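You operate a simulated robot arm through the tools that you are given. There is no shell and no other tool. Be economical: measure what you need, move in short steps, check, and stop when the job is done.

You are at the controls of a simulated robot arm. One attempt, no reset.

JOB
Free the fence, set it by its card, lock it and fit the blue pin.
Fine: the pin goes in the steel pin holder of the fence plate.

It is judged by the outcome, as a careful person would: the job done as asked, and still so three seconds after it is handed in. It fails if anything else is knocked over, pushed out of place, dropped, spilled or broken.

ROBOT AND FRAMES
A 6-joint arm with a two-finger parallel gripper, fixed in place. Base frame: the origin is at the foot of the arm, x ahead of it, y to its left, z up; the work surface is at about z = 0.867. Lengths are in m, angles in degrees, forces in N, time in s.
With the tool pointing down near the work surface it reaches from about 0.16 to 0.74 m from the base axis. Its first joint turns from -166.0 to 166.0 degrees. Payload 3.91 kg.
Tool frame: the origin (TCP) lies between the finger pads and is the grasp point; the fingertips stand 0.03 m ahead of it; z points along the fingers, y is the line along which they close. Largest opening 0.11 m; finger width 0.02, thickness 0.01; the body of the gripper, 0.048 by 0.112 m, starts 0.055 m behind the TCP.
Orientation is that of the tool frame in the base frame, as [roll, pitch, yaw] about the fixed x, y, z axes, in that order (R = Rz(yaw) Ry(pitch) Rx(roll)). With the fingers straight down and closing along the base's y, the tool's x points along the base's -x, its y along +y and its z along -z.

CONTROLS
- The arm moves only by the tool step_arm. Its argument "series" is a list of rows, each a list of 3 entries, a list of its own where there are three numbers: the turn, a rotation vector about the tool's x, y, z in degrees, then the shift along the tool's x, y, z in m, then the finger opening in m, from 0 to 0.11. In form: [[[rx, ry, rz], [x, y, z], gripper], ...]. A call has 1 to 8 rows; each row is the pose to reach, as a shift and turn from the pose commanded when the call began, along the tool's axes at that moment. Rows are played at 5 a second. More than 0.05 m and 8.6 degrees between two rows, or a gripper value outside its range, and nothing of the call is played. Where a pose cannot be reached the arm comes as near as it can. A force on the tool above 40 N (or 10 N above the force at the start of the call, whichever is more), or a blocked arm, ends the call early, and 0.2 s more pass. The fingers move at their own pace (about 0.045 m/s each) and stop on an object; they squeeze with about 20 N. The grip force told is the motor's: it shows also when the fingers shut on nothing. Time passes only in rows, and 0.2 s behind the last, so rows that repeat a pose let the fingers close. The reply holds the time, the measured pose of the TCP, the force on the tool along the base axes, the opening and the grip force, in the units named above and with some noise.
- Cameras (640 x 400 px; columns grow to the right, rows downward): "scene" is fixed at [0.3986, 0.6485, 1.5921]; the picture's right is [-0.15, 0.99, 0.00], its down [0.86, 0.13, -0.50] and it looks along [-0.49, -0.07, -0.87] (base axes); focal length 302 px, centre (320, 200). "wrist" rides on the gripper at [0.071, 0.022, -0.107] in the tool frame; the picture's right is [-0.29, 0.96, 0.00], its down [-0.76, -0.23, -0.61] and it looks along [-0.58, -0.18, 0.79] (tool axes); focal length 243 px, centre (320, 200). There is no depth. A picture from a camera that has moved, and an enlarged one, comes with that camera's place and axes in the base frame and with its lens.
- snapshot(camera): a new picture of that camera. No time passes.
- slide_trunk(by): slides the trunk up (or, below 0, down) by that many m; the arm rides with it, the base frame stays. It gives what a move gives, with no picture.
- zoom(camera, box): a new picture of the part [left, top, right, bottom] of that camera's present view, enlarged. No time passes.
- sign_off(): hands the job in; it is judged then, once.

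Work in short steps. Places have to be worked out from the pictures, the camera data and where the tool is seen: move nearer, look again, correct. Check each grasp and each placing, and mend what went wrong. You have 120 turns and 64 pictures in all, those below and enlarged ones among them. Open the gripper and draw the arm clear of the work before you hand the job in, unless the task says otherwise; then end with one line.

The tools are called after "Call:" by a JSON object that holds its "api" and its "payload". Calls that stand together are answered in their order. step_arm: Moves the arm, as the interface text tells. Its arguments: {"type":"object","properties":{"series":{"type":"array","items":{"type":"array"}}},"required":["series"]} The other tools are called the same way: slide_trunk (by) slides the trunk up or down; snapshot (camera) takes a picture; zoom (camera, box) takes an enlarged picture of a part of a camera's view; sign_off () hands the job in.

At the start:

```text
t: 0.0
eef_pos: [-0.0072, 0.3979, 1.1885]
ee_rot: [179.9, 0.0, 179.9]
contact_force: [-0.9, 0.1, 0.3]
finger_gap: 0.1101
gripper_force: 0.1
trunk travel left (down, up): [-0.525, 0.065]
```

scene: 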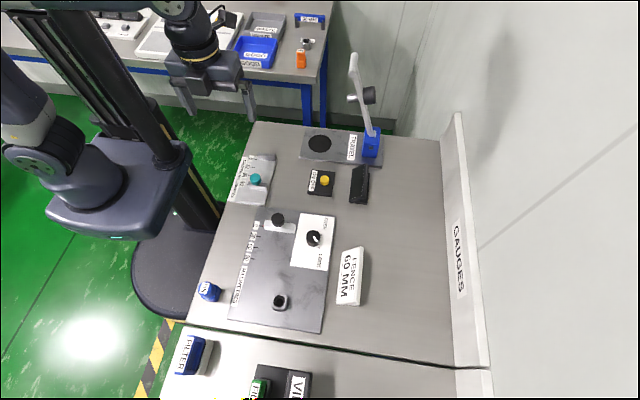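
wrist: 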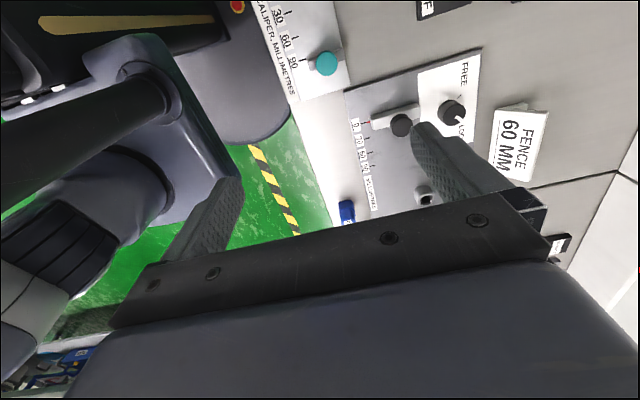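

The fence plate lies around the middle of the scene picture, with a slider, a lock knob, a pin holder and a card "FENCE 60 MM". I zoom in to read the details.

Call:
{"api": "zoom", "payload": {"camera": "scene", "box": [180, 190, 380, 340]}}

Call:
{"api": "zoom", "payload": {"camera": "wrist", "box": [320, 40, 560, 220]}}

```text
2.67 times, centred on (280, 265) of scene
camera zoom: at [0.3986, 0.6485, 1.5921], right [-0.15, 0.99, 0.0], down [0.86, 0.13, -0.5], along [-0.49, -0.07, -0.87], focal length 806 px, centre (427, 27)
```

zoom: 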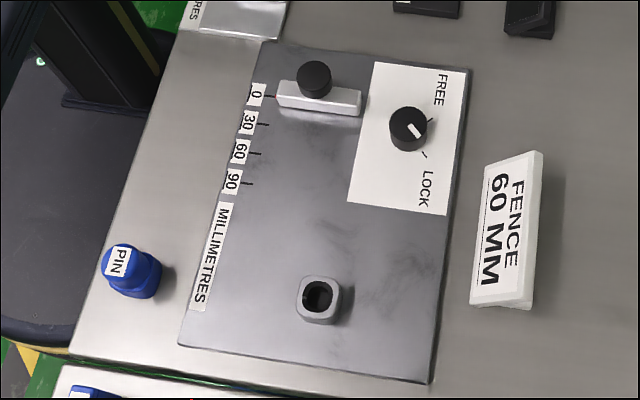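

```text
2.22 times, centred on (440, 130) of wrist
camera zoom: at [-0.078, 0.42, 1.2946], right [0.29, 0.96, 0.0], down [0.76, -0.23, 0.61], along [0.58, -0.18, -0.79], focal length 539 px, centre (53, 356)
```

zoom: 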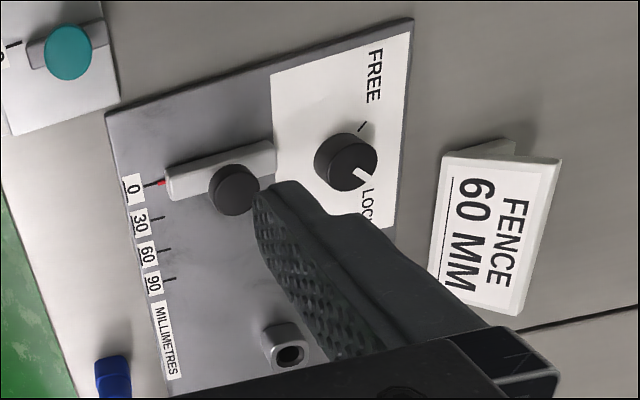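

The scale runs along +x from 0 at about x=0.094 to 90 at 0.184. The lock knob is near (0.114, 0.590) and points to LOCK, with FREE about 90° counterclockwise from it. I move above the knob and look again.

Call:
{"api": "step_arm", "payload": {"series": [[[0, 0, 0], [-0.02, 0.032, 0.018], 0.08], [[0, 0, 0], [-0.04, 0.064, 0.036], 0.07], [[0, 0, 0], [-0.06, 0.096, 0.054], 0.07], [[0, 0, 0], [-0.08, 0.128, 0.072], 0.07], [[0, 0, 0], [-0.1, 0.16, 0.09], 0.07], [[0, 0, 0], [-0.12, 0.192, 0.108], 0.07]]}}

Call:
{"api": "snapshot", "payload": {"camera": "wrist"}}

Call:
{"api": "snapshot", "payload": {"camera": "scene"}}

```text
t: 1.4
eef_pos: [0.1148, 0.5888, 1.0804]
ee_rot: [-179.8, 0.0, -179.9]
contact_force: [0.8, 0.7, -0.2]
finger_gap: 0.0699
gripper_force: 0.0
trunk travel left (down, up): [-0.525, 0.065]
```

```text
59 pictures are left
camera wrist: at [0.0435, 0.6124, 1.1871], right [0.29, 0.96, 0.0], down [0.76, -0.23, 0.61], along [0.58, -0.18, -0.79], focal length 243 px, centre (320, 200)
```

wrist: 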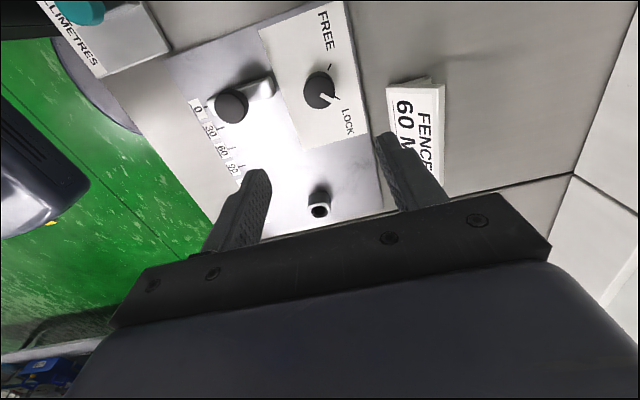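

```text
58 pictures are left
```

scene: 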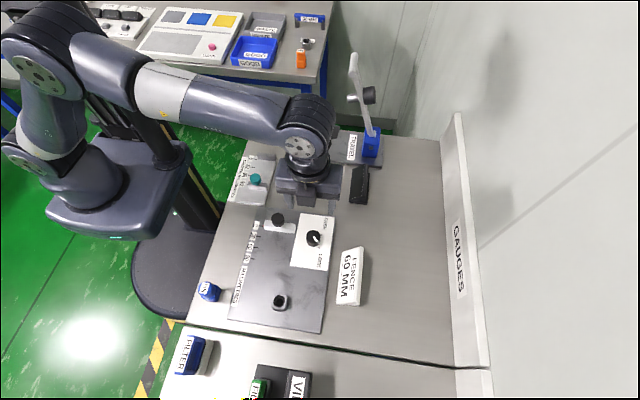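

I zoom on the knobs for a more precise position and height.

Call:
{"api": "zoom", "payload": {"camera": "wrist", "box": [180, 40, 400, 177]}}

Call:
{"api": "zoom", "payload": {"camera": "scene", "box": [240, 200, 352, 270]}}

```text
2.91 times, centred on (290, 108) of wrist
camera zoom: at [0.0435, 0.6124, 1.1871], right [0.29, 0.96, 0.0], down [0.76, -0.23, 0.61], along [0.58, -0.18, -0.79], focal length 706 px, centre (407, 466)
```

zoom: 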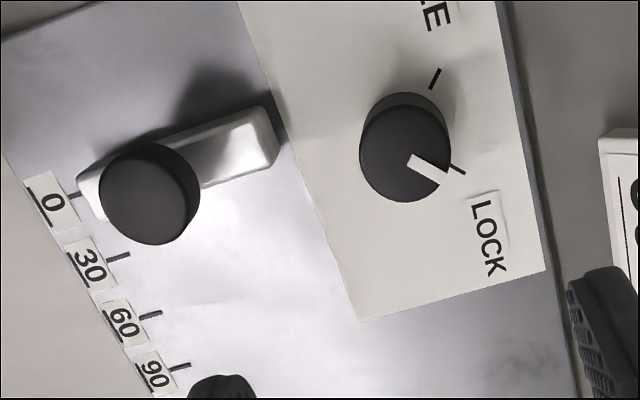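

```text
5.71 times, centred on (296, 235) of scene
camera zoom: at [0.3986, 0.6485, 1.5921], right [-0.15, 0.99, 0.0], down [0.86, 0.13, -0.5], along [-0.49, -0.07, -0.87], focal length 1726 px, centre (457, 0)
```

zoom: 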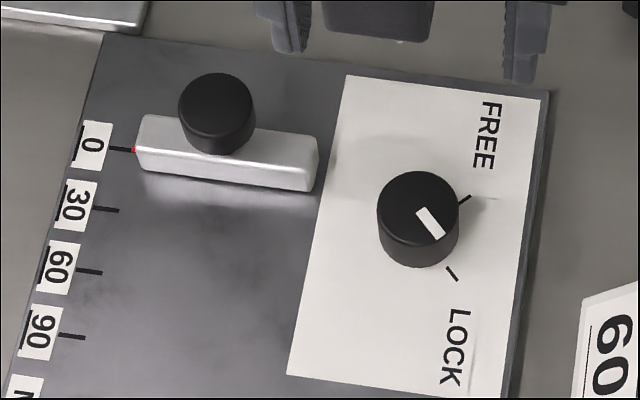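

The lock knob's top centre triangulates to (0.111, 0.590, 0.896), and the fence knob's top to (0.092, 0.500, 0.927). I descend over the lock knob with the fingers at 0.056.

Call:
{"api": "step_arm", "payload": {"series": [[[0, 0, 0], [0.001, 0, 0.04], 0.056], [[0, 0, 0], [0.003, 0.001, 0.08], 0.056], [[0, 0, 0], [0.003, 0.001, 0.12], 0.056], [[0, 0, 0], [0.003, 0.001, 0.145], 0.056], [[0, 0, 0], [0.003, 0.001, 0.145], 0.056]]}}

Call:
{"api": "snapshot", "payload": {"camera": "wrist"}}

Call:
{"api": "zoom", "payload": {"camera": "scene", "box": [240, 180, 368, 260]}}

```text
t: 2.6
eef_pos: [0.1108, 0.59, 0.9348]
ee_rot: [-180.0, 0.0, -180.0]
contact_force: [-0.4, 0.3, -0.2]
finger_gap: 0.056
gripper_force: 0.0
trunk travel left (down, up): [-0.525, 0.065]
```

```text
55 pictures are left
camera wrist: at [0.0396, 0.6127, 1.0414], right [0.29, 0.96, 0.0], down [0.76, -0.23, 0.61], along [0.58, -0.18, -0.79], focal length 243 px, centre (320, 200)
```

wrist: 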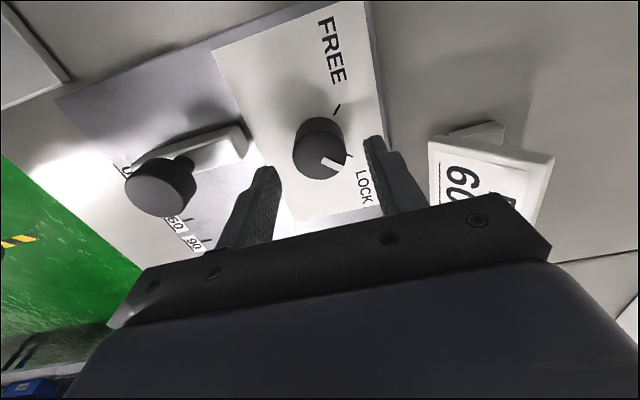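

```text
5.00 times, centred on (304, 220) of scene
camera zoom: at [0.3986, 0.6485, 1.5921], right [-0.15, 0.99, 0.0], down [0.86, 0.13, -0.5], along [-0.49, -0.07, -0.87], focal length 1510 px, centre (400, 100)
```

zoom: 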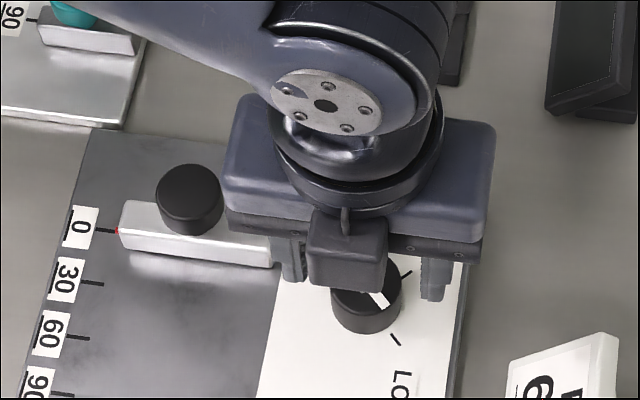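

Knob and fingers are aligned. I descend to TCP z≈0.908 and close.

Call:
{"api": "step_arm", "payload": {"series": [[[0, 0, 0], [0.001, 0, 0.014], 0.056], [[0, 0, 0], [0.001, 0, 0.026], 0.056], [[0, 0, 0], [0.001, 0, 0.026], 0.02], [[0, 0, 0], [0.001, 0, 0.026], 0.02], [[0, 0, 0], [0.001, 0, 0.026], 0.02]]}}

Call:
{"api": "snapshot", "payload": {"camera": "wrist"}}

```text
t: 3.8
eef_pos: [0.1087, 0.5895, 0.9094]
ee_rot: [180.0, 0.0, -179.9]
contact_force: [-1.7, -2.2, -2.7]
finger_gap: 0.0356
gripper_force: 44.6
trunk travel left (down, up): [-0.525, 0.065]
```

```text
53 pictures are left
camera wrist: at [0.0381, 0.6125, 1.0152], right [0.29, 0.96, 0.0], down [0.76, -0.23, 0.61], along [0.58, -0.18, -0.79], focal length 243 px, centre (320, 200)
```

wrist: 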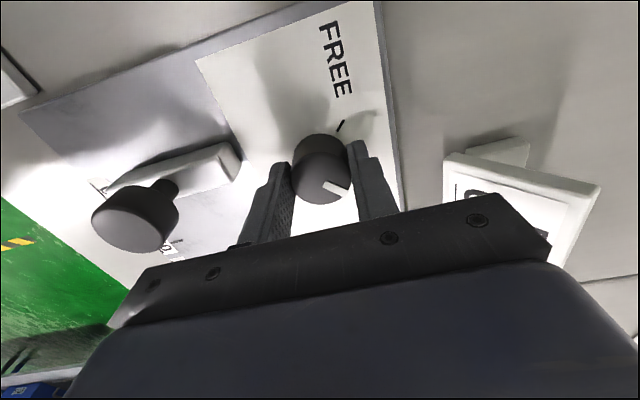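

The fingers hold the knob (gap 0.0356). I turn it counterclockwise from above, towards FREE (negative about tool z), in stages.

Call:
{"api": "step_arm", "payload": {"series": [[[0, 0, -8], [0, 0, 0], 0.02], [[0, 0, -16], [0, 0, 0], 0.02], [[0, 0, -24], [0, 0, 0], 0.02], [[0, 0, -32], [0, 0, 0], 0.02], [[0, 0, -40], [0, 0, 0], 0.02], [[0, 0, -48], [0, 0, 0], 0.02]]}}

Call:
{"api": "snapshot", "payload": {"camera": "wrist"}}

```text
t: 5.2
eef_pos: [0.1093, 0.589, 0.9082]
ee_rot: [180.0, -0.1, -131.9]
contact_force: [1.7, -14.4, -10.2]
finger_gap: 0.036
gripper_force: 44.7
trunk travel left (down, up): [-0.525, 0.065]
```

```text
52 pictures are left
camera wrist: at [0.0462, 0.5517, 1.0153], right [-0.52, 0.85, 0.0], down [0.68, 0.41, 0.61], along [0.52, 0.31, -0.8], focal length 243 px, centre (320, 200)
```

wrist: 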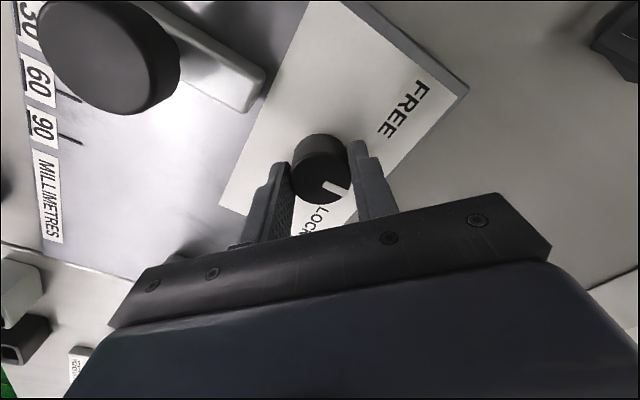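

The knob has turned with the gripper. I continue by another 42°.

Call:
{"api": "step_arm", "payload": {"series": [[[0, 0, -8], [0, 0, 0], 0.02], [[0, 0, -16], [0, 0, 0], 0.02], [[0, 0, -24], [0, 0, 0], 0.02], [[0, 0, -32], [0, 0, 0], 0.02], [[0, 0, -40], [0, 0, 0], 0.02]]}}

Call:
{"api": "snapshot", "payload": {"camera": "wrist"}}

Call:
{"api": "zoom", "payload": {"camera": "scene", "box": [240, 180, 368, 260]}}

```text
t: 6.4
eef_pos: [0.1102, 0.589, 0.9076]
ee_rot: [-180.0, -0.2, -91.9]
contact_force: [7.0, -19.8, -12.4]
finger_gap: 0.0355
gripper_force: 45.4
trunk travel left (down, up): [-0.525, 0.065]
```

```text
51 pictures are left
camera wrist: at [0.0865, 0.5196, 1.0154], right [-0.95, 0.32, 0.0], down [0.26, 0.75, 0.61], along [0.2, 0.57, -0.8], focal length 243 px, centre (320, 200)
```

wrist: 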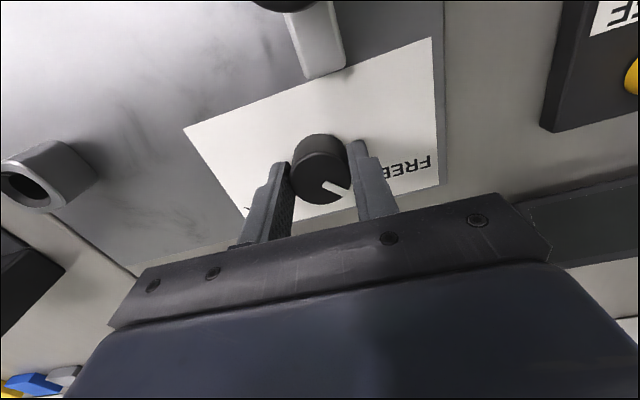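

```text
5.00 times, centred on (304, 220) of scene
camera zoom: at [0.3986, 0.6485, 1.5921], right [-0.15, 0.99, 0.0], down [0.86, 0.13, -0.5], along [-0.49, -0.07, -0.87], focal length 1510 px, centre (400, 100)
```

zoom: 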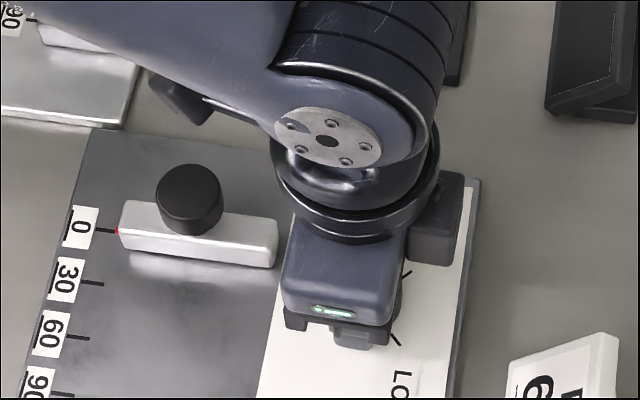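

The turn is 88° in all. I release, rise and look at the pointer.

Call:
{"api": "step_arm", "payload": {"series": [[[0, 0, 0], [0, 0, 0], 0.056], [[0, 0, 0], [0, 0, 0], 0.056], [[0, 0, 0], [0, 0, -0.03], 0.056], [[0, 0, 0], [0, 0, -0.07], 0.056], [[0, 0, 0], [0, 0, -0.11], 0.056], [[0, 0, 0], [0, 0, -0.13], 0.056]]}}

Call:
{"api": "snapshot", "payload": {"camera": "wrist"}}

```text
t: 7.8
eef_pos: [0.1084, 0.5903, 1.0392]
ee_rot: [180.0, 0.0, -92.0]
contact_force: [-0.5, 0.2, -0.3]
finger_gap: 0.0565
gripper_force: 0.1
trunk travel left (down, up): [-0.525, 0.065]
```

```text
49 pictures are left
camera wrist: at [0.0851, 0.5211, 1.1456], right [-0.95, 0.32, 0.0], down [0.26, 0.75, 0.61], along [0.2, 0.57, -0.79], focal length 243 px, centre (320, 200)
```

wrist: 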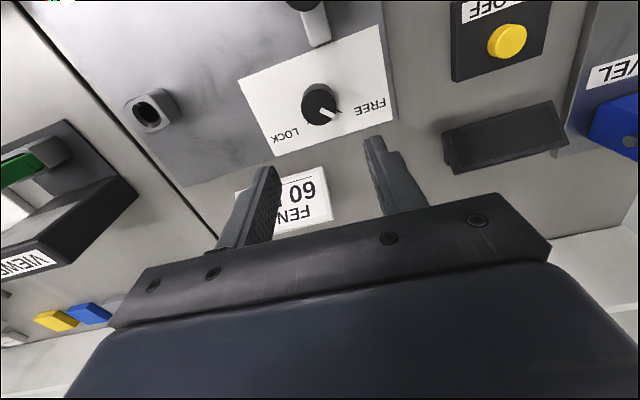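

Call:
{"api": "zoom", "payload": {"camera": "wrist", "box": [230, 50, 410, 162]}}

```text
3.56 times, centred on (320, 106) of wrist
camera zoom: at [0.0851, 0.5211, 1.1456], right [-0.95, 0.32, 0.0], down [0.26, 0.75, 0.61], along [0.2, 0.57, -0.79], focal length 863 px, centre (320, 534)
```

zoom: 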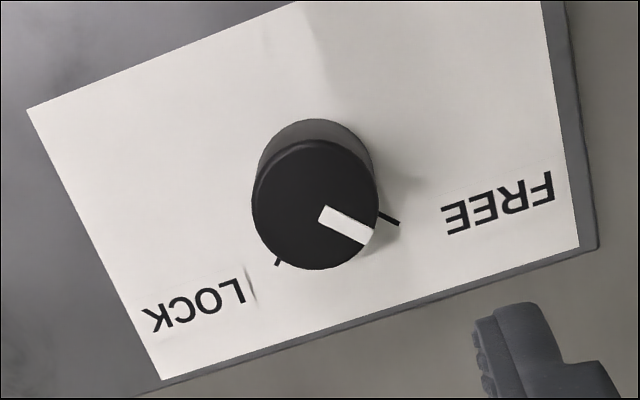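

The pointer now lines up with the FREE tick. Next I move above the fence knob at (0.0915, 0.500), with the fingers closing along x, and look before descending.

Call:
{"api": "step_arm", "payload": {"series": [[[0, 0, -2], [0.04, 0.006, 0.0], 0.06], [[0, 0, -2], [0.0805, 0.012, 0.015], 0.06], [[0, 0, -2], [0.0905, 0.0138, 0.045], 0.06], [[0, 0, -2], [0.0905, 0.0138, 0.06], 0.06], [[0, 0, -2], [0.0905, 0.0138, 0.06], 0.06]]}}

Call:
{"api": "snapshot", "payload": {"camera": "wrist"}}

Call:
{"api": "zoom", "payload": {"camera": "scene", "box": [200, 180, 360, 280]}}

```text
t: 9.0
eef_pos: [0.0922, 0.5006, 0.9784]
ee_rot: [180.0, -0.1, -89.9]
contact_force: [-0.1, 0.4, 0.0]
finger_gap: 0.0599
gripper_force: 0.1
trunk travel left (down, up): [-0.525, 0.065]
```

```text
47 pictures are left
camera wrist: at [0.0706, 0.4299, 1.0855], right [-0.96, 0.29, 0.0], down [0.23, 0.76, 0.61], along [0.18, 0.58, -0.79], focal length 243 px, centre (320, 200)
```

wrist: 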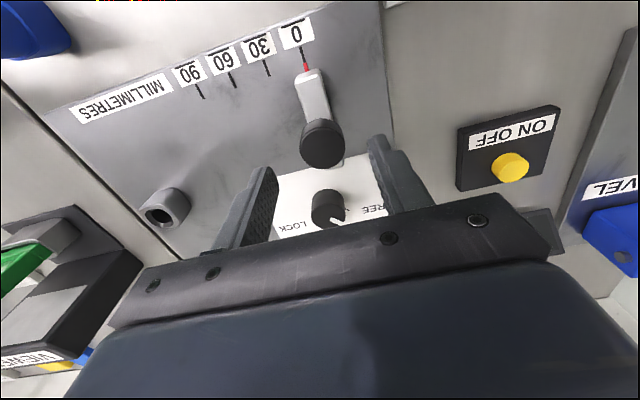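

```text
4.00 times, centred on (280, 230) of scene
camera zoom: at [0.3986, 0.6485, 1.5921], right [-0.15, 0.99, 0.0], down [0.86, 0.13, -0.5], along [-0.49, -0.07, -0.87], focal length 1208 px, centre (480, 80)
```

zoom: 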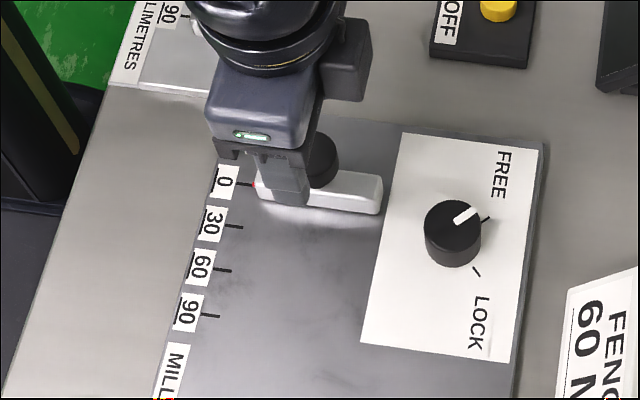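

The wrist view confirms the knob at (0.0905, 0.500). I descend to TCP z 0.940 and close on the knob.

Call:
{"api": "step_arm", "payload": {"series": [[[0, 0, 0], [0, 0.001, 0.02], 0.06], [[0, 0, 0], [0, 0.001, 0.038], 0.06], [[0, 0, 0], [0, 0.001, 0.038], 0.02], [[0, 0, 0], [0, 0.001, 0.038], 0.02], [[0, 0, 0], [0, 0.001, 0.038], 0.02]]}}

Call:
{"api": "snapshot", "payload": {"camera": "wrist"}}

```text
t: 10.2
eef_pos: [0.0911, 0.5008, 0.9414]
ee_rot: [180.0, 0.0, -90.0]
contact_force: [0.8, -0.9, -0.7]
finger_gap: 0.0314
gripper_force: 43.7
trunk travel left (down, up): [-0.525, 0.065]
```

```text
45 pictures are left
camera wrist: at [0.0696, 0.4299, 1.0475], right [-0.96, 0.29, 0.0], down [0.23, 0.76, 0.61], along [0.18, 0.58, -0.79], focal length 243 px, centre (320, 200)
```

wrist: 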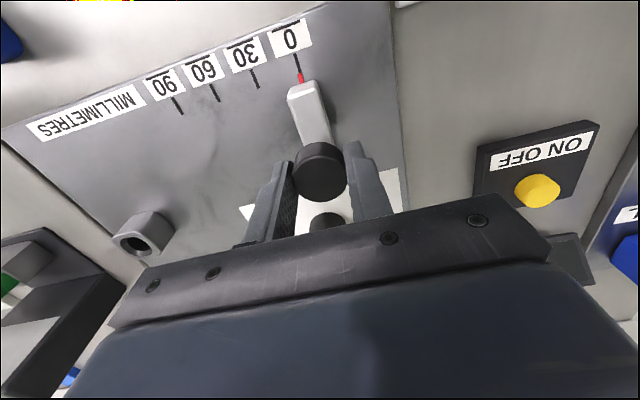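

The fingers grip the knob (gap 0.0314). I slide the fence along +x (tool −y) by about 56 mm, then read the scale.

Call:
{"api": "zoom", "payload": {"camera": "wrist", "box": [130, 10, 370, 160]}}

Call:
{"api": "step_arm", "payload": {"series": [[[0, 0, 0], [0, -0.01, 0], 0.02], [[0, 0, 0], [0, -0.02, 0], 0.02], [[0, 0, 0], [0, -0.03, 0], 0.02], [[0, 0, 0], [0, -0.04, 0], 0.02], [[0, 0, 0], [0, -0.05, 0], 0.02], [[0, 0, 0], [0, -0.056, 0], 0.02], [[0, 0, 0], [0, -0.056, 0], 0.02]]}}

Call:
{"api": "zoom", "payload": {"camera": "wrist", "box": [130, 10, 370, 160]}}

```text
2.67 times, centred on (250, 85) of wrist
camera zoom: at [0.0696, 0.4299, 1.0475], right [-0.96, 0.29, 0.0], down [0.23, 0.76, 0.61], along [0.18, 0.58, -0.79], focal length 647 px, centre (507, 507)
```

zoom: 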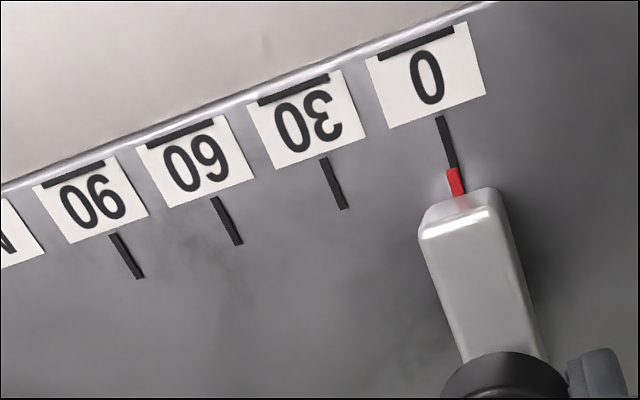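

```text
t: 11.8
eef_pos: [0.1466, 0.5009, 0.9414]
ee_rot: [179.9, -0.1, -90.0]
contact_force: [-0.5, -2.7, -1.5]
finger_gap: 0.0313
gripper_force: 45.0
trunk travel left (down, up): [-0.525, 0.065]
```

```text
2.67 times, centred on (250, 85) of wrist
camera zoom: at [0.1261, 0.43, 1.0476], right [-0.96, 0.29, 0.0], down [0.23, 0.76, 0.61], along [0.18, 0.58, -0.79], focal length 647 px, centre (507, 507)
```

zoom: 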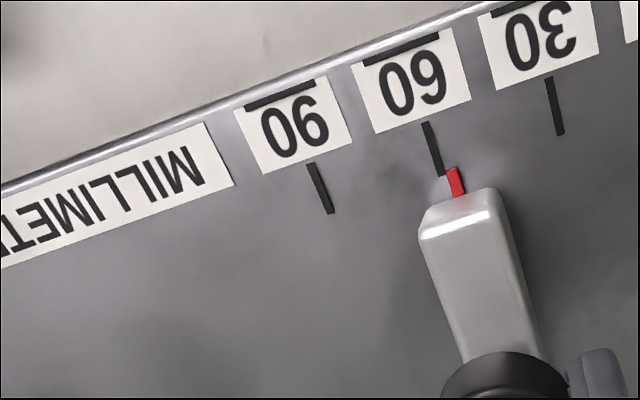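

The fence reads about 56. I add the last 4 mm and read the scale again.

Call:
{"api": "step_arm", "payload": {"series": [[[0, 0, 0], [0, -0.002, 0], 0.02], [[0, 0, 0], [0, -0.004, 0], 0.02], [[0, 0, 0], [0, -0.004, 0], 0.02]]}}

Call:
{"api": "zoom", "payload": {"camera": "wrist", "box": [250, 30, 346, 90]}}

```text
t: 12.6
eef_pos: [0.1522, 0.499, 0.9409]
ee_rot: [-179.9, 0.0, -89.9]
contact_force: [0.2, -3.7, -3.8]
finger_gap: 0.0314
gripper_force: 45.6
trunk travel left (down, up): [-0.525, 0.065]
```

```text
6.67 times, centred on (298, 60) of wrist
camera zoom: at [0.13, 0.4299, 1.0475], right [-0.96, 0.29, 0.0], down [0.23, 0.76, 0.61], along [0.18, 0.58, -0.79], focal length 1618 px, centre (467, 1133)
```

zoom: 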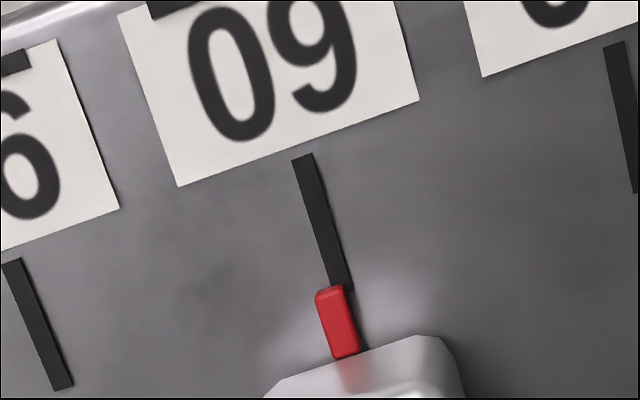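

The pointer sits at 60, perhaps 0.5 mm over after parallax. I nudge it back 0.5 mm, release and rise.

Call:
{"api": "step_arm", "payload": {"series": [[[0, 0, 0], [0, 0.0005, 0], 0.02], [[0, 0, 0], [0, 0.0005, 0], 0.02], [[0, 0, 0], [0, 0.0005, 0], 0.056], [[0, 0, 0], [0, 0.0005, 0], 0.056], [[0, 0, 0], [0, 0.0005, -0.03], 0.056], [[0, 0, 0], [0, 0.0005, -0.07], 0.056], [[0, 0, 0], [0, 0.0005, -0.09], 0.056]]}}

Call:
{"api": "zoom", "payload": {"camera": "wrist", "box": [230, 0, 358, 80]}}

Call:
{"api": "snapshot", "payload": {"camera": "wrist"}}

```text
t: 14.2
eef_pos: [0.1502, 0.5014, 1.0303]
ee_rot: [-180.0, 0.0, -90.0]
contact_force: [0.2, 0.7, -1.0]
finger_gap: 0.0562
gripper_force: 0.0
trunk travel left (down, up): [-0.525, 0.065]
```

```text
5.00 times, centred on (294, 40) of wrist
camera zoom: at [0.1289, 0.43, 1.138], right [-0.96, 0.29, 0.0], down [0.23, 0.76, 0.61], along [0.18, 0.58, -0.79], focal length 1213 px, centre (450, 1000)
```

zoom: 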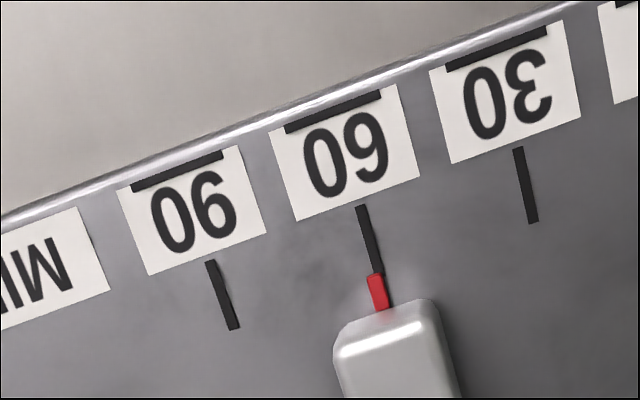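

```text
40 pictures are left
camera wrist: at [0.1289, 0.43, 1.138], right [-0.96, 0.29, 0.0], down [0.23, 0.76, 0.61], along [0.18, 0.58, -0.79], focal length 243 px, centre (320, 200)
```

wrist: 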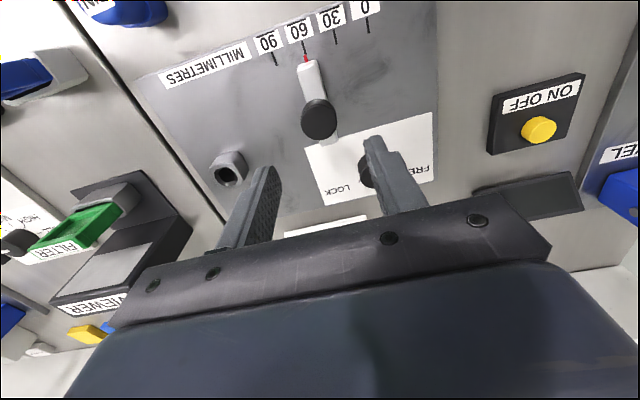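

The fence reads 60 with the knob released. Now back over the lock knob at (0.1095, 0.590) to turn it to LOCK.

Call:
{"api": "step_arm", "payload": {"series": [[[0, 0, 0], [-0.044, 0.02, 0], 0.056], [[0, 0, 0], [-0.0886, 0.0407, 0.0], 0.056], [[0, 0, 0], [-0.0886, 0.0407, 0.045], 0.056], [[0, 0, 0], [-0.0886, 0.0407, 0.09], 0.056], [[0, 0, 0], [-0.0886, 0.0407, 0.09], 0.056]]}}

Call:
{"api": "snapshot", "payload": {"camera": "wrist"}}

```text
t: 15.4
eef_pos: [0.1089, 0.5893, 0.9412]
ee_rot: [-179.9, 0.0, -89.9]
contact_force: [-0.2, 0.9, 0.7]
finger_gap: 0.0561
gripper_force: 0.0
trunk travel left (down, up): [-0.525, 0.065]
```

```text
39 pictures are left
camera wrist: at [0.0883, 0.5193, 1.0474], right [-0.96, 0.29, 0.0], down [0.23, 0.76, 0.61], along [0.18, 0.58, -0.79], focal length 243 px, centre (320, 200)
```

wrist: 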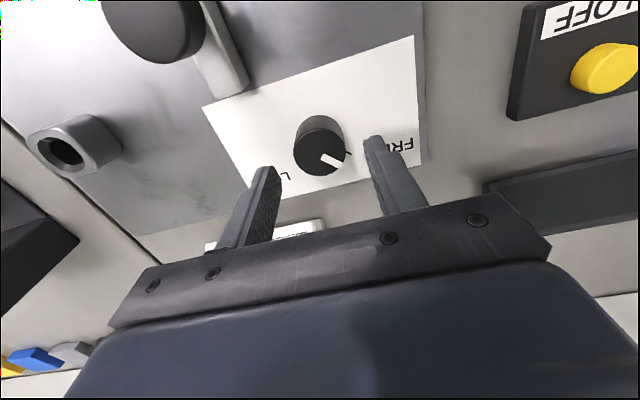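

Aligned over the knob. I descend, close, then turn +48° (clockwise from above) as a first stage.

Call:
{"api": "step_arm", "payload": {"series": [[[0, 0, 0], [0, 0, 0.016], 0.056], [[0, 0, 0], [0, 0, 0.033], 0.056], [[0, 0, 0], [0, 0, 0.033], 0.02], [[0, 0, 0], [0, 0, 0.033], 0.02], [[0, 0, 0], [0, 0, 0.033], 0.02], [[0, 0, 8], [0, 0, 0.033], 0.02]]}}

Call:
{"api": "step_arm", "payload": {"series": [[[0, 0, 8], [0, 0, 0], 0.02], [[0, 0, 16], [0, 0, 0], 0.02], [[0, 0, 24], [0, 0, 0], 0.02], [[0, 0, 32], [0, 0, 0], 0.02], [[0, 0, 40], [0, 0, 0], 0.02]]}}

Call:
{"api": "snapshot", "payload": {"camera": "wrist"}}

```text
t: 16.8
eef_pos: [0.1097, 0.5896, 0.9086]
ee_rot: [-180.0, 0.0, -98.2]
contact_force: [1.6, -1.1, -1.2]
finger_gap: 0.0357
gripper_force: 45.5
trunk travel left (down, up): [-0.525, 0.065]
```

```text
t: 18.0
eef_pos: [0.1097, 0.5884, 0.9081]
ee_rot: [-180.0, 0.0, -138.2]
contact_force: [-0.7, 3.5, 0.3]
finger_gap: 0.0356
gripper_force: 44.8
trunk travel left (down, up): [-0.525, 0.065]
```

```text
38 pictures are left
camera wrist: at [0.0423, 0.5588, 1.0148], right [-0.42, 0.91, 0.0], down [0.72, 0.34, 0.61], along [0.55, 0.26, -0.79], focal length 243 px, centre (320, 200)
```

wrist: 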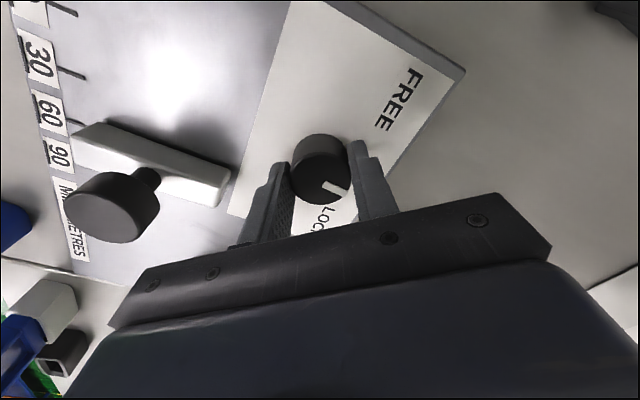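

The knob follows. I turn the remaining 42°.

Call:
{"api": "step_arm", "payload": {"series": [[[0, 0, 8], [0, 0, 0], 0.02], [[0, 0, 16], [0, 0, 0], 0.02], [[0, 0, 24], [0, 0, 0], 0.02], [[0, 0, 32], [0, 0, 0], 0.02], [[0, 0, 40], [0, 0, 0], 0.02], [[0, 0, 43], [0, 0, 0], 0.02], [[0, 0, 43], [0, 0, 0], 0.02]]}}

Call:
{"api": "step_arm", "payload": {"series": [[[0, 0, 0], [0, 0, 0], 0.056], [[0, 0, 0], [0, 0, 0], 0.056], [[0, 0, 0], [0, 0, -0.03], 0.056], [[0, 0, 0], [0, 0, -0.07], 0.056], [[0, 0, 0], [0, 0, -0.11], 0.056], [[0, 0, 0], [0, 0, -0.15], 0.056], [[0, 0, 0], [0, 0, -0.15], 0.056]]}}

Call:
{"api": "snapshot", "payload": {"camera": "wrist"}}

Call:
{"api": "zoom", "payload": {"camera": "scene", "box": [220, 190, 348, 270]}}

```text
t: 19.6
eef_pos: [0.1092, 0.5887, 0.9083]
ee_rot: [180.0, 0.0, 178.9]
contact_force: [-2.9, 8.8, 2.7]
finger_gap: 0.0358
gripper_force: 44.8
trunk travel left (down, up): [-0.525, 0.065]
```

```text
t: 21.2
eef_pos: [0.1096, 0.5897, 1.0581]
ee_rot: [180.0, 0.1, 179.1]
contact_force: [-0.2, 0.4, -0.7]
finger_gap: 0.0559
gripper_force: 0.1
trunk travel left (down, up): [-0.525, 0.065]
```

```text
37 pictures are left
camera wrist: at [0.039, 0.6129, 1.1655], right [0.31, 0.95, 0.0], down [0.76, -0.24, 0.61], along [0.58, -0.19, -0.79], focal length 243 px, centre (320, 200)
```

wrist: 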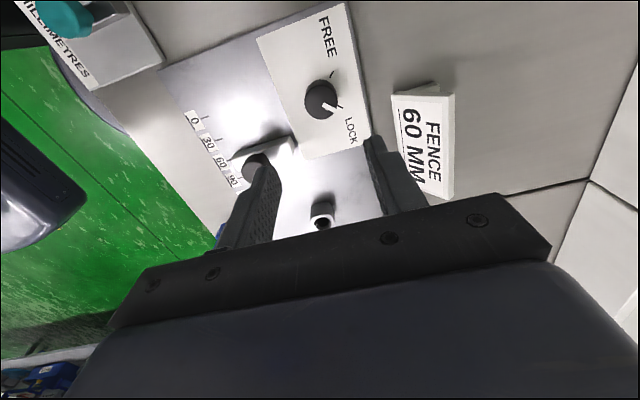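

```text
5.00 times, centred on (284, 230) of scene
camera zoom: at [0.3986, 0.6485, 1.5921], right [-0.15, 0.99, 0.0], down [0.86, 0.13, -0.5], along [-0.49, -0.07, -0.87], focal length 1510 px, centre (500, 50)
```

zoom: 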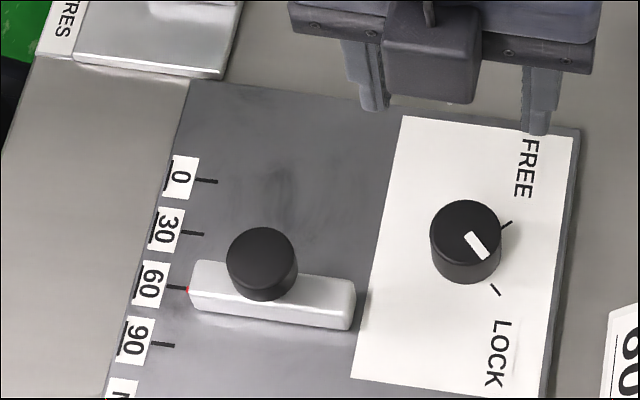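

The knob is back on LOCK and the fence holds at 60. Next are the pin and its holder, so I zoom on both.

Call:
{"api": "zoom", "payload": {"camera": "scene", "box": [190, 270, 238, 300]}}

Call:
{"api": "zoom", "payload": {"camera": "scene", "box": [256, 285, 304, 315]}}

```text
13.33 times, centred on (214, 285) of scene
camera zoom: at [0.3986, 0.6485, 1.5921], right [-0.15, 0.99, 0.0], down [0.86, 0.13, -0.5], along [-0.49, -0.07, -0.87], focal length 4027 px, centre (1733, -933)
```

zoom: 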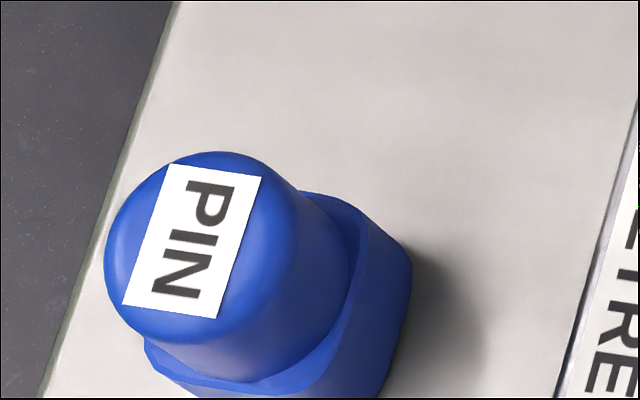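

```text
13.33 times, centred on (280, 300) of scene
camera zoom: at [0.3986, 0.6485, 1.5921], right [-0.15, 0.99, 0.0], down [0.86, 0.13, -0.5], along [-0.49, -0.07, -0.87], focal length 4027 px, centre (853, -1133)
```

zoom: 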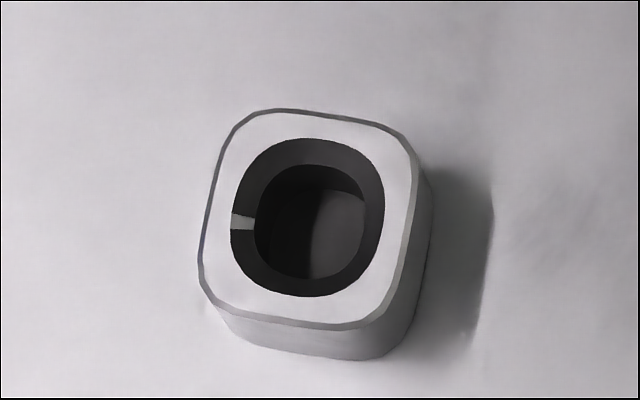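

The pin stands near (0.280, 0.381) with its head top at z≈0.934. It has a round head over a wider blue collar or base. I move above it for a close look.

Call:
{"api": "step_arm", "payload": {"series": [[[0, 0, -1], [-0.029, -0.0343, 0], 0.06], [[0, 0, -1], [-0.058, -0.0687, 0], 0.06], [[0, 0, -1], [-0.087, -0.103, 0], 0.06], [[0, 0, -1], [-0.116, -0.137, 0], 0.06], [[0, 0, -1], [-0.145, -0.172, 0], 0.06], [[0, 0, -1], [-0.1737, -0.206, 0], 0.06], [[0, 0, -1], [-0.1737, -0.206, 0], 0.06]]}}

Call:
{"api": "snapshot", "payload": {"camera": "wrist"}}

Call:
{"api": "snapshot", "payload": {"camera": "scene"}}

```text
t: 22.8
eef_pos: [0.2793, 0.3794, 1.0574]
ee_rot: [179.9, 0.0, -179.9]
contact_force: [0.2, -0.4, 1.4]
finger_gap: 0.0598
gripper_force: 0.0
trunk travel left (down, up): [-0.525, 0.065]
```

```text
33 pictures are left
camera wrist: at [0.2092, 0.4017, 1.1643], right [0.29, 0.96, 0.0], down [0.76, -0.23, 0.61], along [0.58, -0.18, -0.79], focal length 243 px, centre (320, 200)
```

wrist: 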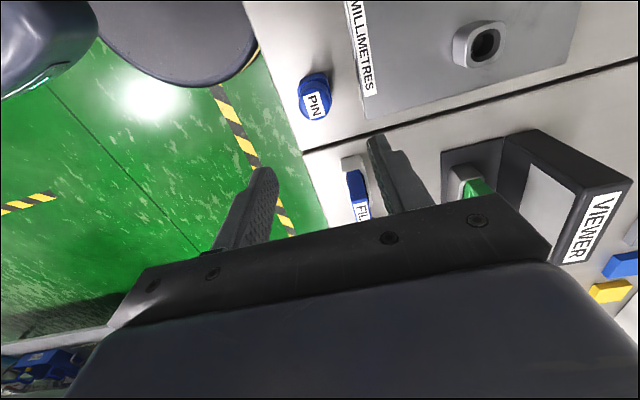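

```text
32 pictures are left
```

scene: 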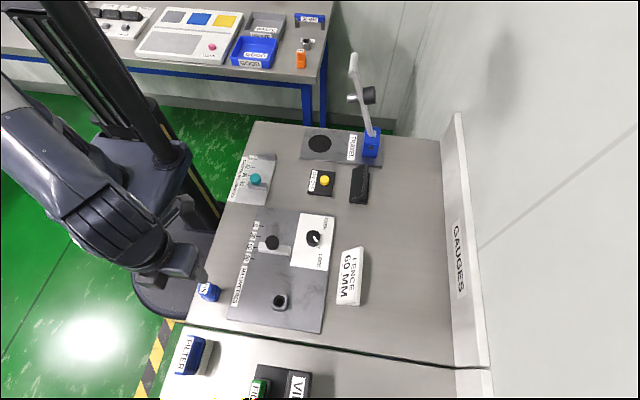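

Call:
{"api": "zoom", "payload": {"camera": "wrist", "box": [260, 50, 372, 120]}}

Call:
{"api": "zoom", "payload": {"camera": "wrist", "box": [432, 10, 544, 80]}}

```text
5.71 times, centred on (316, 85) of wrist
camera zoom: at [0.2092, 0.4017, 1.1643], right [0.29, 0.96, 0.0], down [0.76, -0.23, 0.61], along [0.58, -0.18, -0.79], focal length 1386 px, centre (343, 857)
```

zoom: 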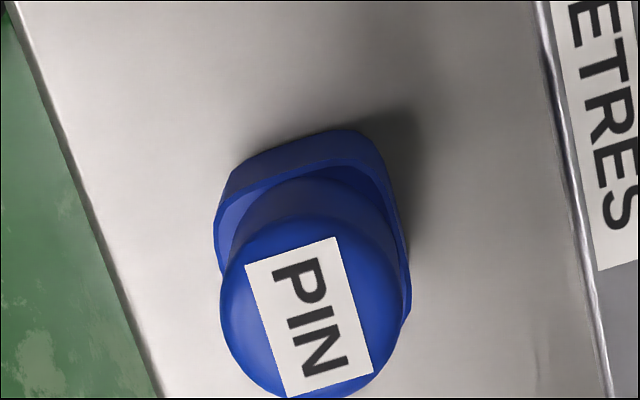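

```text
5.71 times, centred on (488, 45) of wrist
camera zoom: at [0.2092, 0.4017, 1.1643], right [0.29, 0.96, 0.0], down [0.76, -0.23, 0.61], along [0.58, -0.18, -0.79], focal length 1386 px, centre (-640, 1086)
```

zoom: 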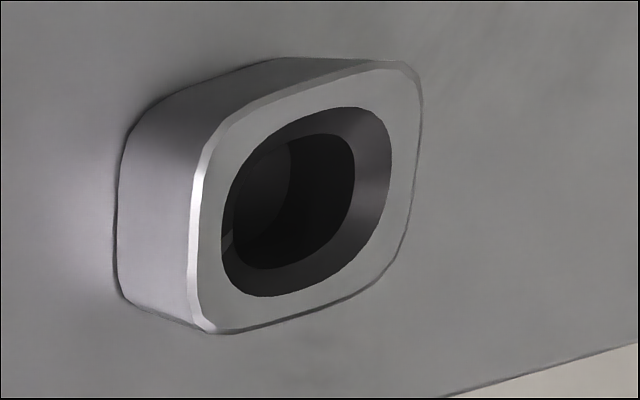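

The head triangulates to about (0.276, 0.3745) with its top at z≈0.916. I move closer and re-measure.

Call:
{"api": "step_arm", "payload": {"series": [[[0, 0, 0], [0.003, -0.005, 0.04], 0.06], [[0, 0, 0], [0.003, -0.005, 0.077], 0.06], [[0, 0, 0], [0.003, -0.005, 0.077], 0.06]]}}

Call:
{"api": "zoom", "payload": {"camera": "wrist", "box": [160, 60, 480, 260]}}

Call:
{"api": "zoom", "payload": {"camera": "scene", "box": [150, 240, 278, 320]}}

```text
t: 23.6
eef_pos: [0.277, 0.3751, 0.9812]
ee_rot: [180.0, 0.0, -179.9]
contact_force: [-0.6, -0.5, 0.3]
finger_gap: 0.06
gripper_force: 0.0
trunk travel left (down, up): [-0.525, 0.065]
```

```text
2.00 times, centred on (320, 160) of wrist
camera zoom: at [0.2052, 0.3981, 1.0872], right [0.29, 0.96, 0.0], down [0.76, -0.23, 0.61], along [0.58, -0.18, -0.79], focal length 485 px, centre (320, 280)
```

zoom: 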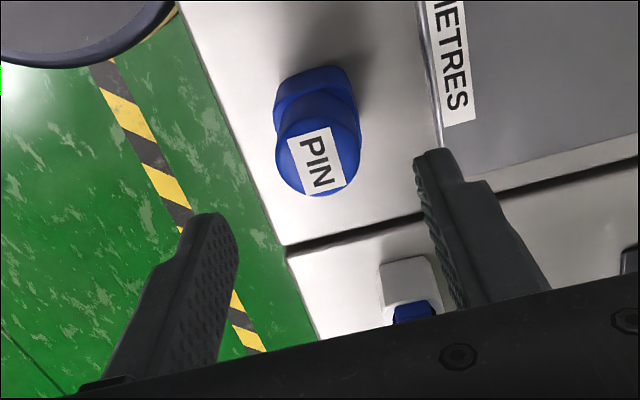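

```text
5.00 times, centred on (214, 280) of scene
camera zoom: at [0.3986, 0.6485, 1.5921], right [-0.15, 0.99, 0.0], down [0.86, 0.13, -0.5], along [-0.49, -0.07, -0.87], focal length 1510 px, centre (850, -200)
```

zoom: 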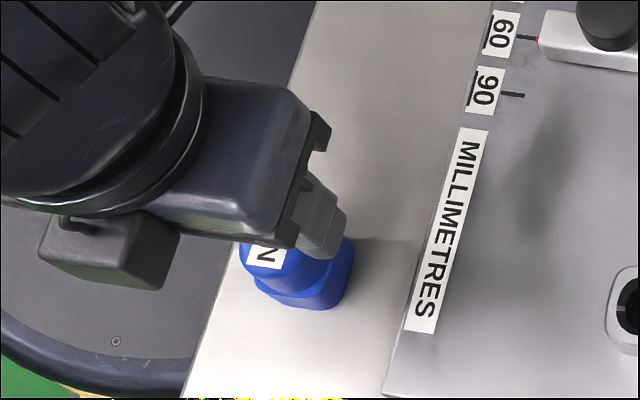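

Two wrist heights together give the head at (0.274, 0.376) with its top at z≈0.92. The collar top is near 0.89. I descend so the tips reach z≈0.896 and grip the head.

Call:
{"api": "step_arm", "payload": {"series": [[[0, 0, 0], [0.003, 0.0006, 0.025], 0.06], [[0, 0, 0], [0.003, 0.0006, 0.045], 0.06], [[0, 0, 0], [0.003, 0.0006, 0.055], 0.06], [[0, 0, 0], [0.003, 0.0006, 0.055], 0.06]]}}

Call:
{"api": "zoom", "payload": {"camera": "wrist", "box": [200, 80, 440, 230]}}

Call:
{"api": "zoom", "payload": {"camera": "scene", "box": [170, 250, 266, 310]}}

```text
t: 24.6
eef_pos: [0.2733, 0.3752, 0.925]
ee_rot: [-179.9, 0.0, -180.0]
contact_force: [0.1, 0.7, 0.0]
finger_gap: 0.0599
gripper_force: 0.2
trunk travel left (down, up): [-0.525, 0.065]
```

```text
2.67 times, centred on (320, 155) of wrist
camera zoom: at [0.203, 0.3983, 1.032], right [0.29, 0.96, 0.0], down [0.76, -0.23, 0.61], along [0.58, -0.18, -0.79], focal length 647 px, centre (320, 320)
```

zoom: 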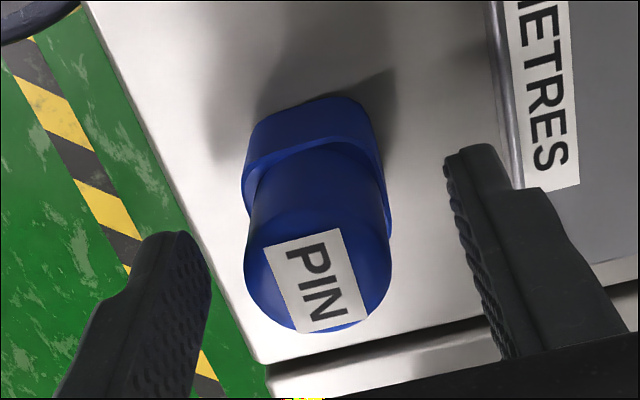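

```text
6.67 times, centred on (218, 280) of scene
camera zoom: at [0.3986, 0.6485, 1.5921], right [-0.15, 0.99, 0.0], down [0.86, 0.13, -0.5], along [-0.49, -0.07, -0.87], focal length 2014 px, centre (1000, -333)
```

zoom: 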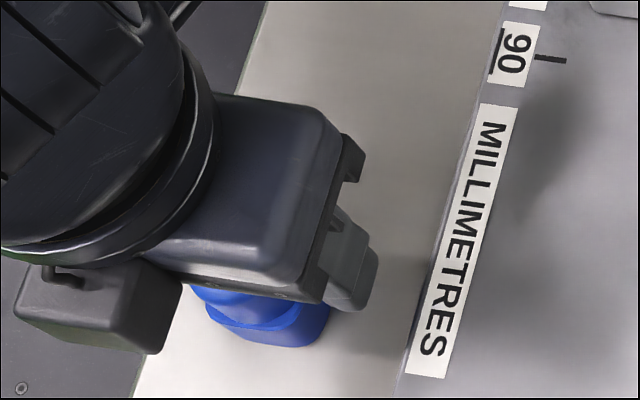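

Well centred. I close on the head.

Call:
{"api": "step_arm", "payload": {"series": [[[0, 0, 0], [0, 0.001, 0], 0.045], [[0, 0, 0], [0, 0.001, 0], 0.02], [[0, 0, 0], [0, 0.001, 0], 0.02], [[0, 0, 0], [0, 0.001, 0], 0.02], [[0, 0, 0], [0, 0.001, 0], 0.02]]}}

```text
t: 25.8
eef_pos: [0.2732, 0.3772, 0.9259]
ee_rot: [-180.0, 0.0, -180.0]
contact_force: [0.2, -3.1, -0.3]
finger_gap: 0.0301
gripper_force: 20.0
trunk travel left (down, up): [-0.525, 0.065]
```

The fingers stopped at 0.030 on the head. I lift slowly by 2 cm, watching the force, and look.

Call:
{"api": "step_arm", "payload": {"series": [[[0, 0, 0], [0, 0, -0.005], 0.02], [[0, 0, 0], [0, 0, -0.01], 0.02], [[0, 0, 0], [0, 0, -0.02], 0.02], [[0, 0, 0], [0, 0, -0.02], 0.02]]}}

Call:
{"api": "snapshot", "payload": {"camera": "wrist"}}

Call:
{"api": "zoom", "payload": {"camera": "scene", "box": [170, 250, 266, 310]}}

```text
t: 26.8
eef_pos: [0.2723, 0.3762, 0.9463]
ee_rot: [-179.9, 0.1, 180.0]
contact_force: [0.5, -0.4, -1.4]
finger_gap: 0.0301
gripper_force: 20.0
trunk travel left (down, up): [-0.525, 0.065]
```

```text
25 pictures are left
camera wrist: at [0.203, 0.3994, 1.0525], right [0.29, 0.96, 0.0], down [0.76, -0.23, 0.61], along [0.58, -0.18, -0.79], focal length 243 px, centre (320, 200)
```

wrist: 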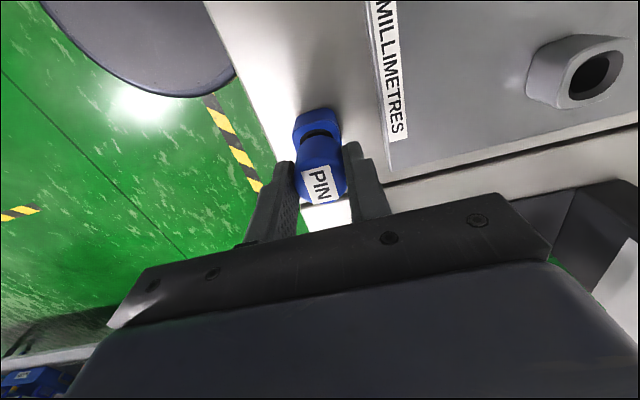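

```text
6.67 times, centred on (218, 280) of scene
camera zoom: at [0.3986, 0.6485, 1.5921], right [-0.15, 0.99, 0.0], down [0.86, 0.13, -0.5], along [-0.49, -0.07, -0.87], focal length 2014 px, centre (1000, -333)
```

zoom: 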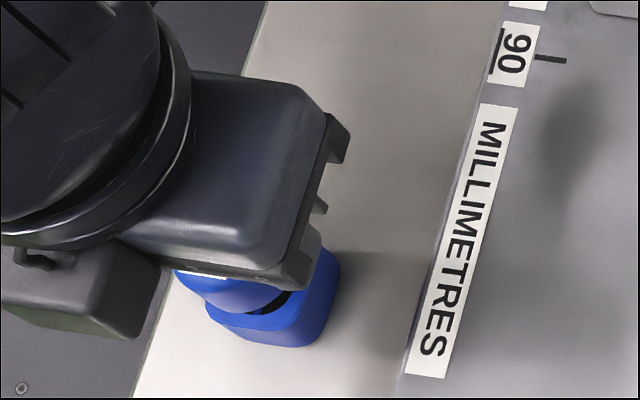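

The blue block is a separate holder that stays put while the pin rises. I keep lifting straight up until it is clear.

Call:
{"api": "step_arm", "payload": {"series": [[[0, 0, 0], [0, 0, -0.015], 0.02], [[0, 0, 0], [0, 0, -0.03], 0.02], [[0, 0, 0], [0, 0, -0.05], 0.02], [[0, 0, 0], [0, 0, -0.07], 0.02], [[0, 0, 0], [0, 0, -0.09], 0.02], [[0, 0, 0], [0, 0, -0.09], 0.02]]}}

Call:
{"api": "zoom", "payload": {"camera": "wrist", "box": [240, 60, 400, 160]}}

Call:
{"api": "zoom", "payload": {"camera": "scene", "box": [150, 220, 294, 310]}}

```text
t: 28.2
eef_pos: [0.2736, 0.3756, 1.0365]
ee_rot: [-179.9, 0.0, 180.0]
contact_force: [-0.1, 0.0, 0.2]
finger_gap: 0.0302
gripper_force: 20.3
trunk travel left (down, up): [-0.525, 0.065]
```

```text
4.00 times, centred on (320, 110) of wrist
camera zoom: at [0.2026, 0.3985, 1.1429], right [0.29, 0.96, 0.0], down [0.76, -0.23, 0.61], along [0.58, -0.18, -0.79], focal length 970 px, centre (320, 560)
```

zoom: 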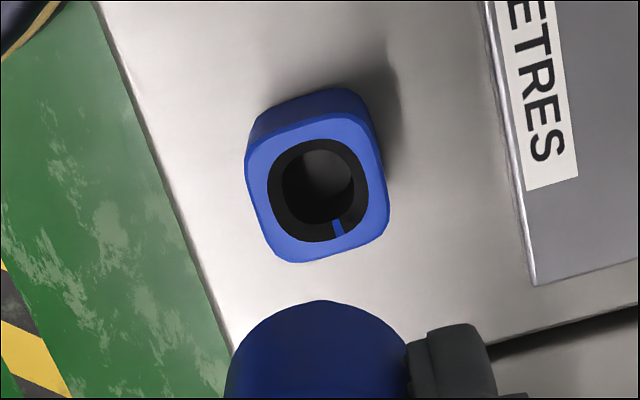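

```text
4.44 times, centred on (222, 265) of scene
camera zoom: at [0.3986, 0.6485, 1.5921], right [-0.15, 0.99, 0.0], down [0.86, 0.13, -0.5], along [-0.49, -0.07, -0.87], focal length 1342 px, centre (756, -89)
```

zoom: 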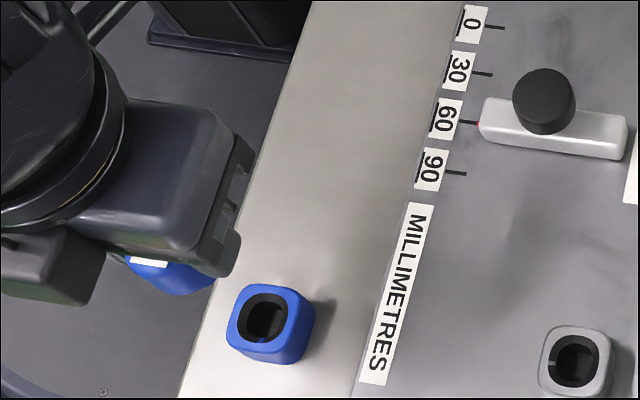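

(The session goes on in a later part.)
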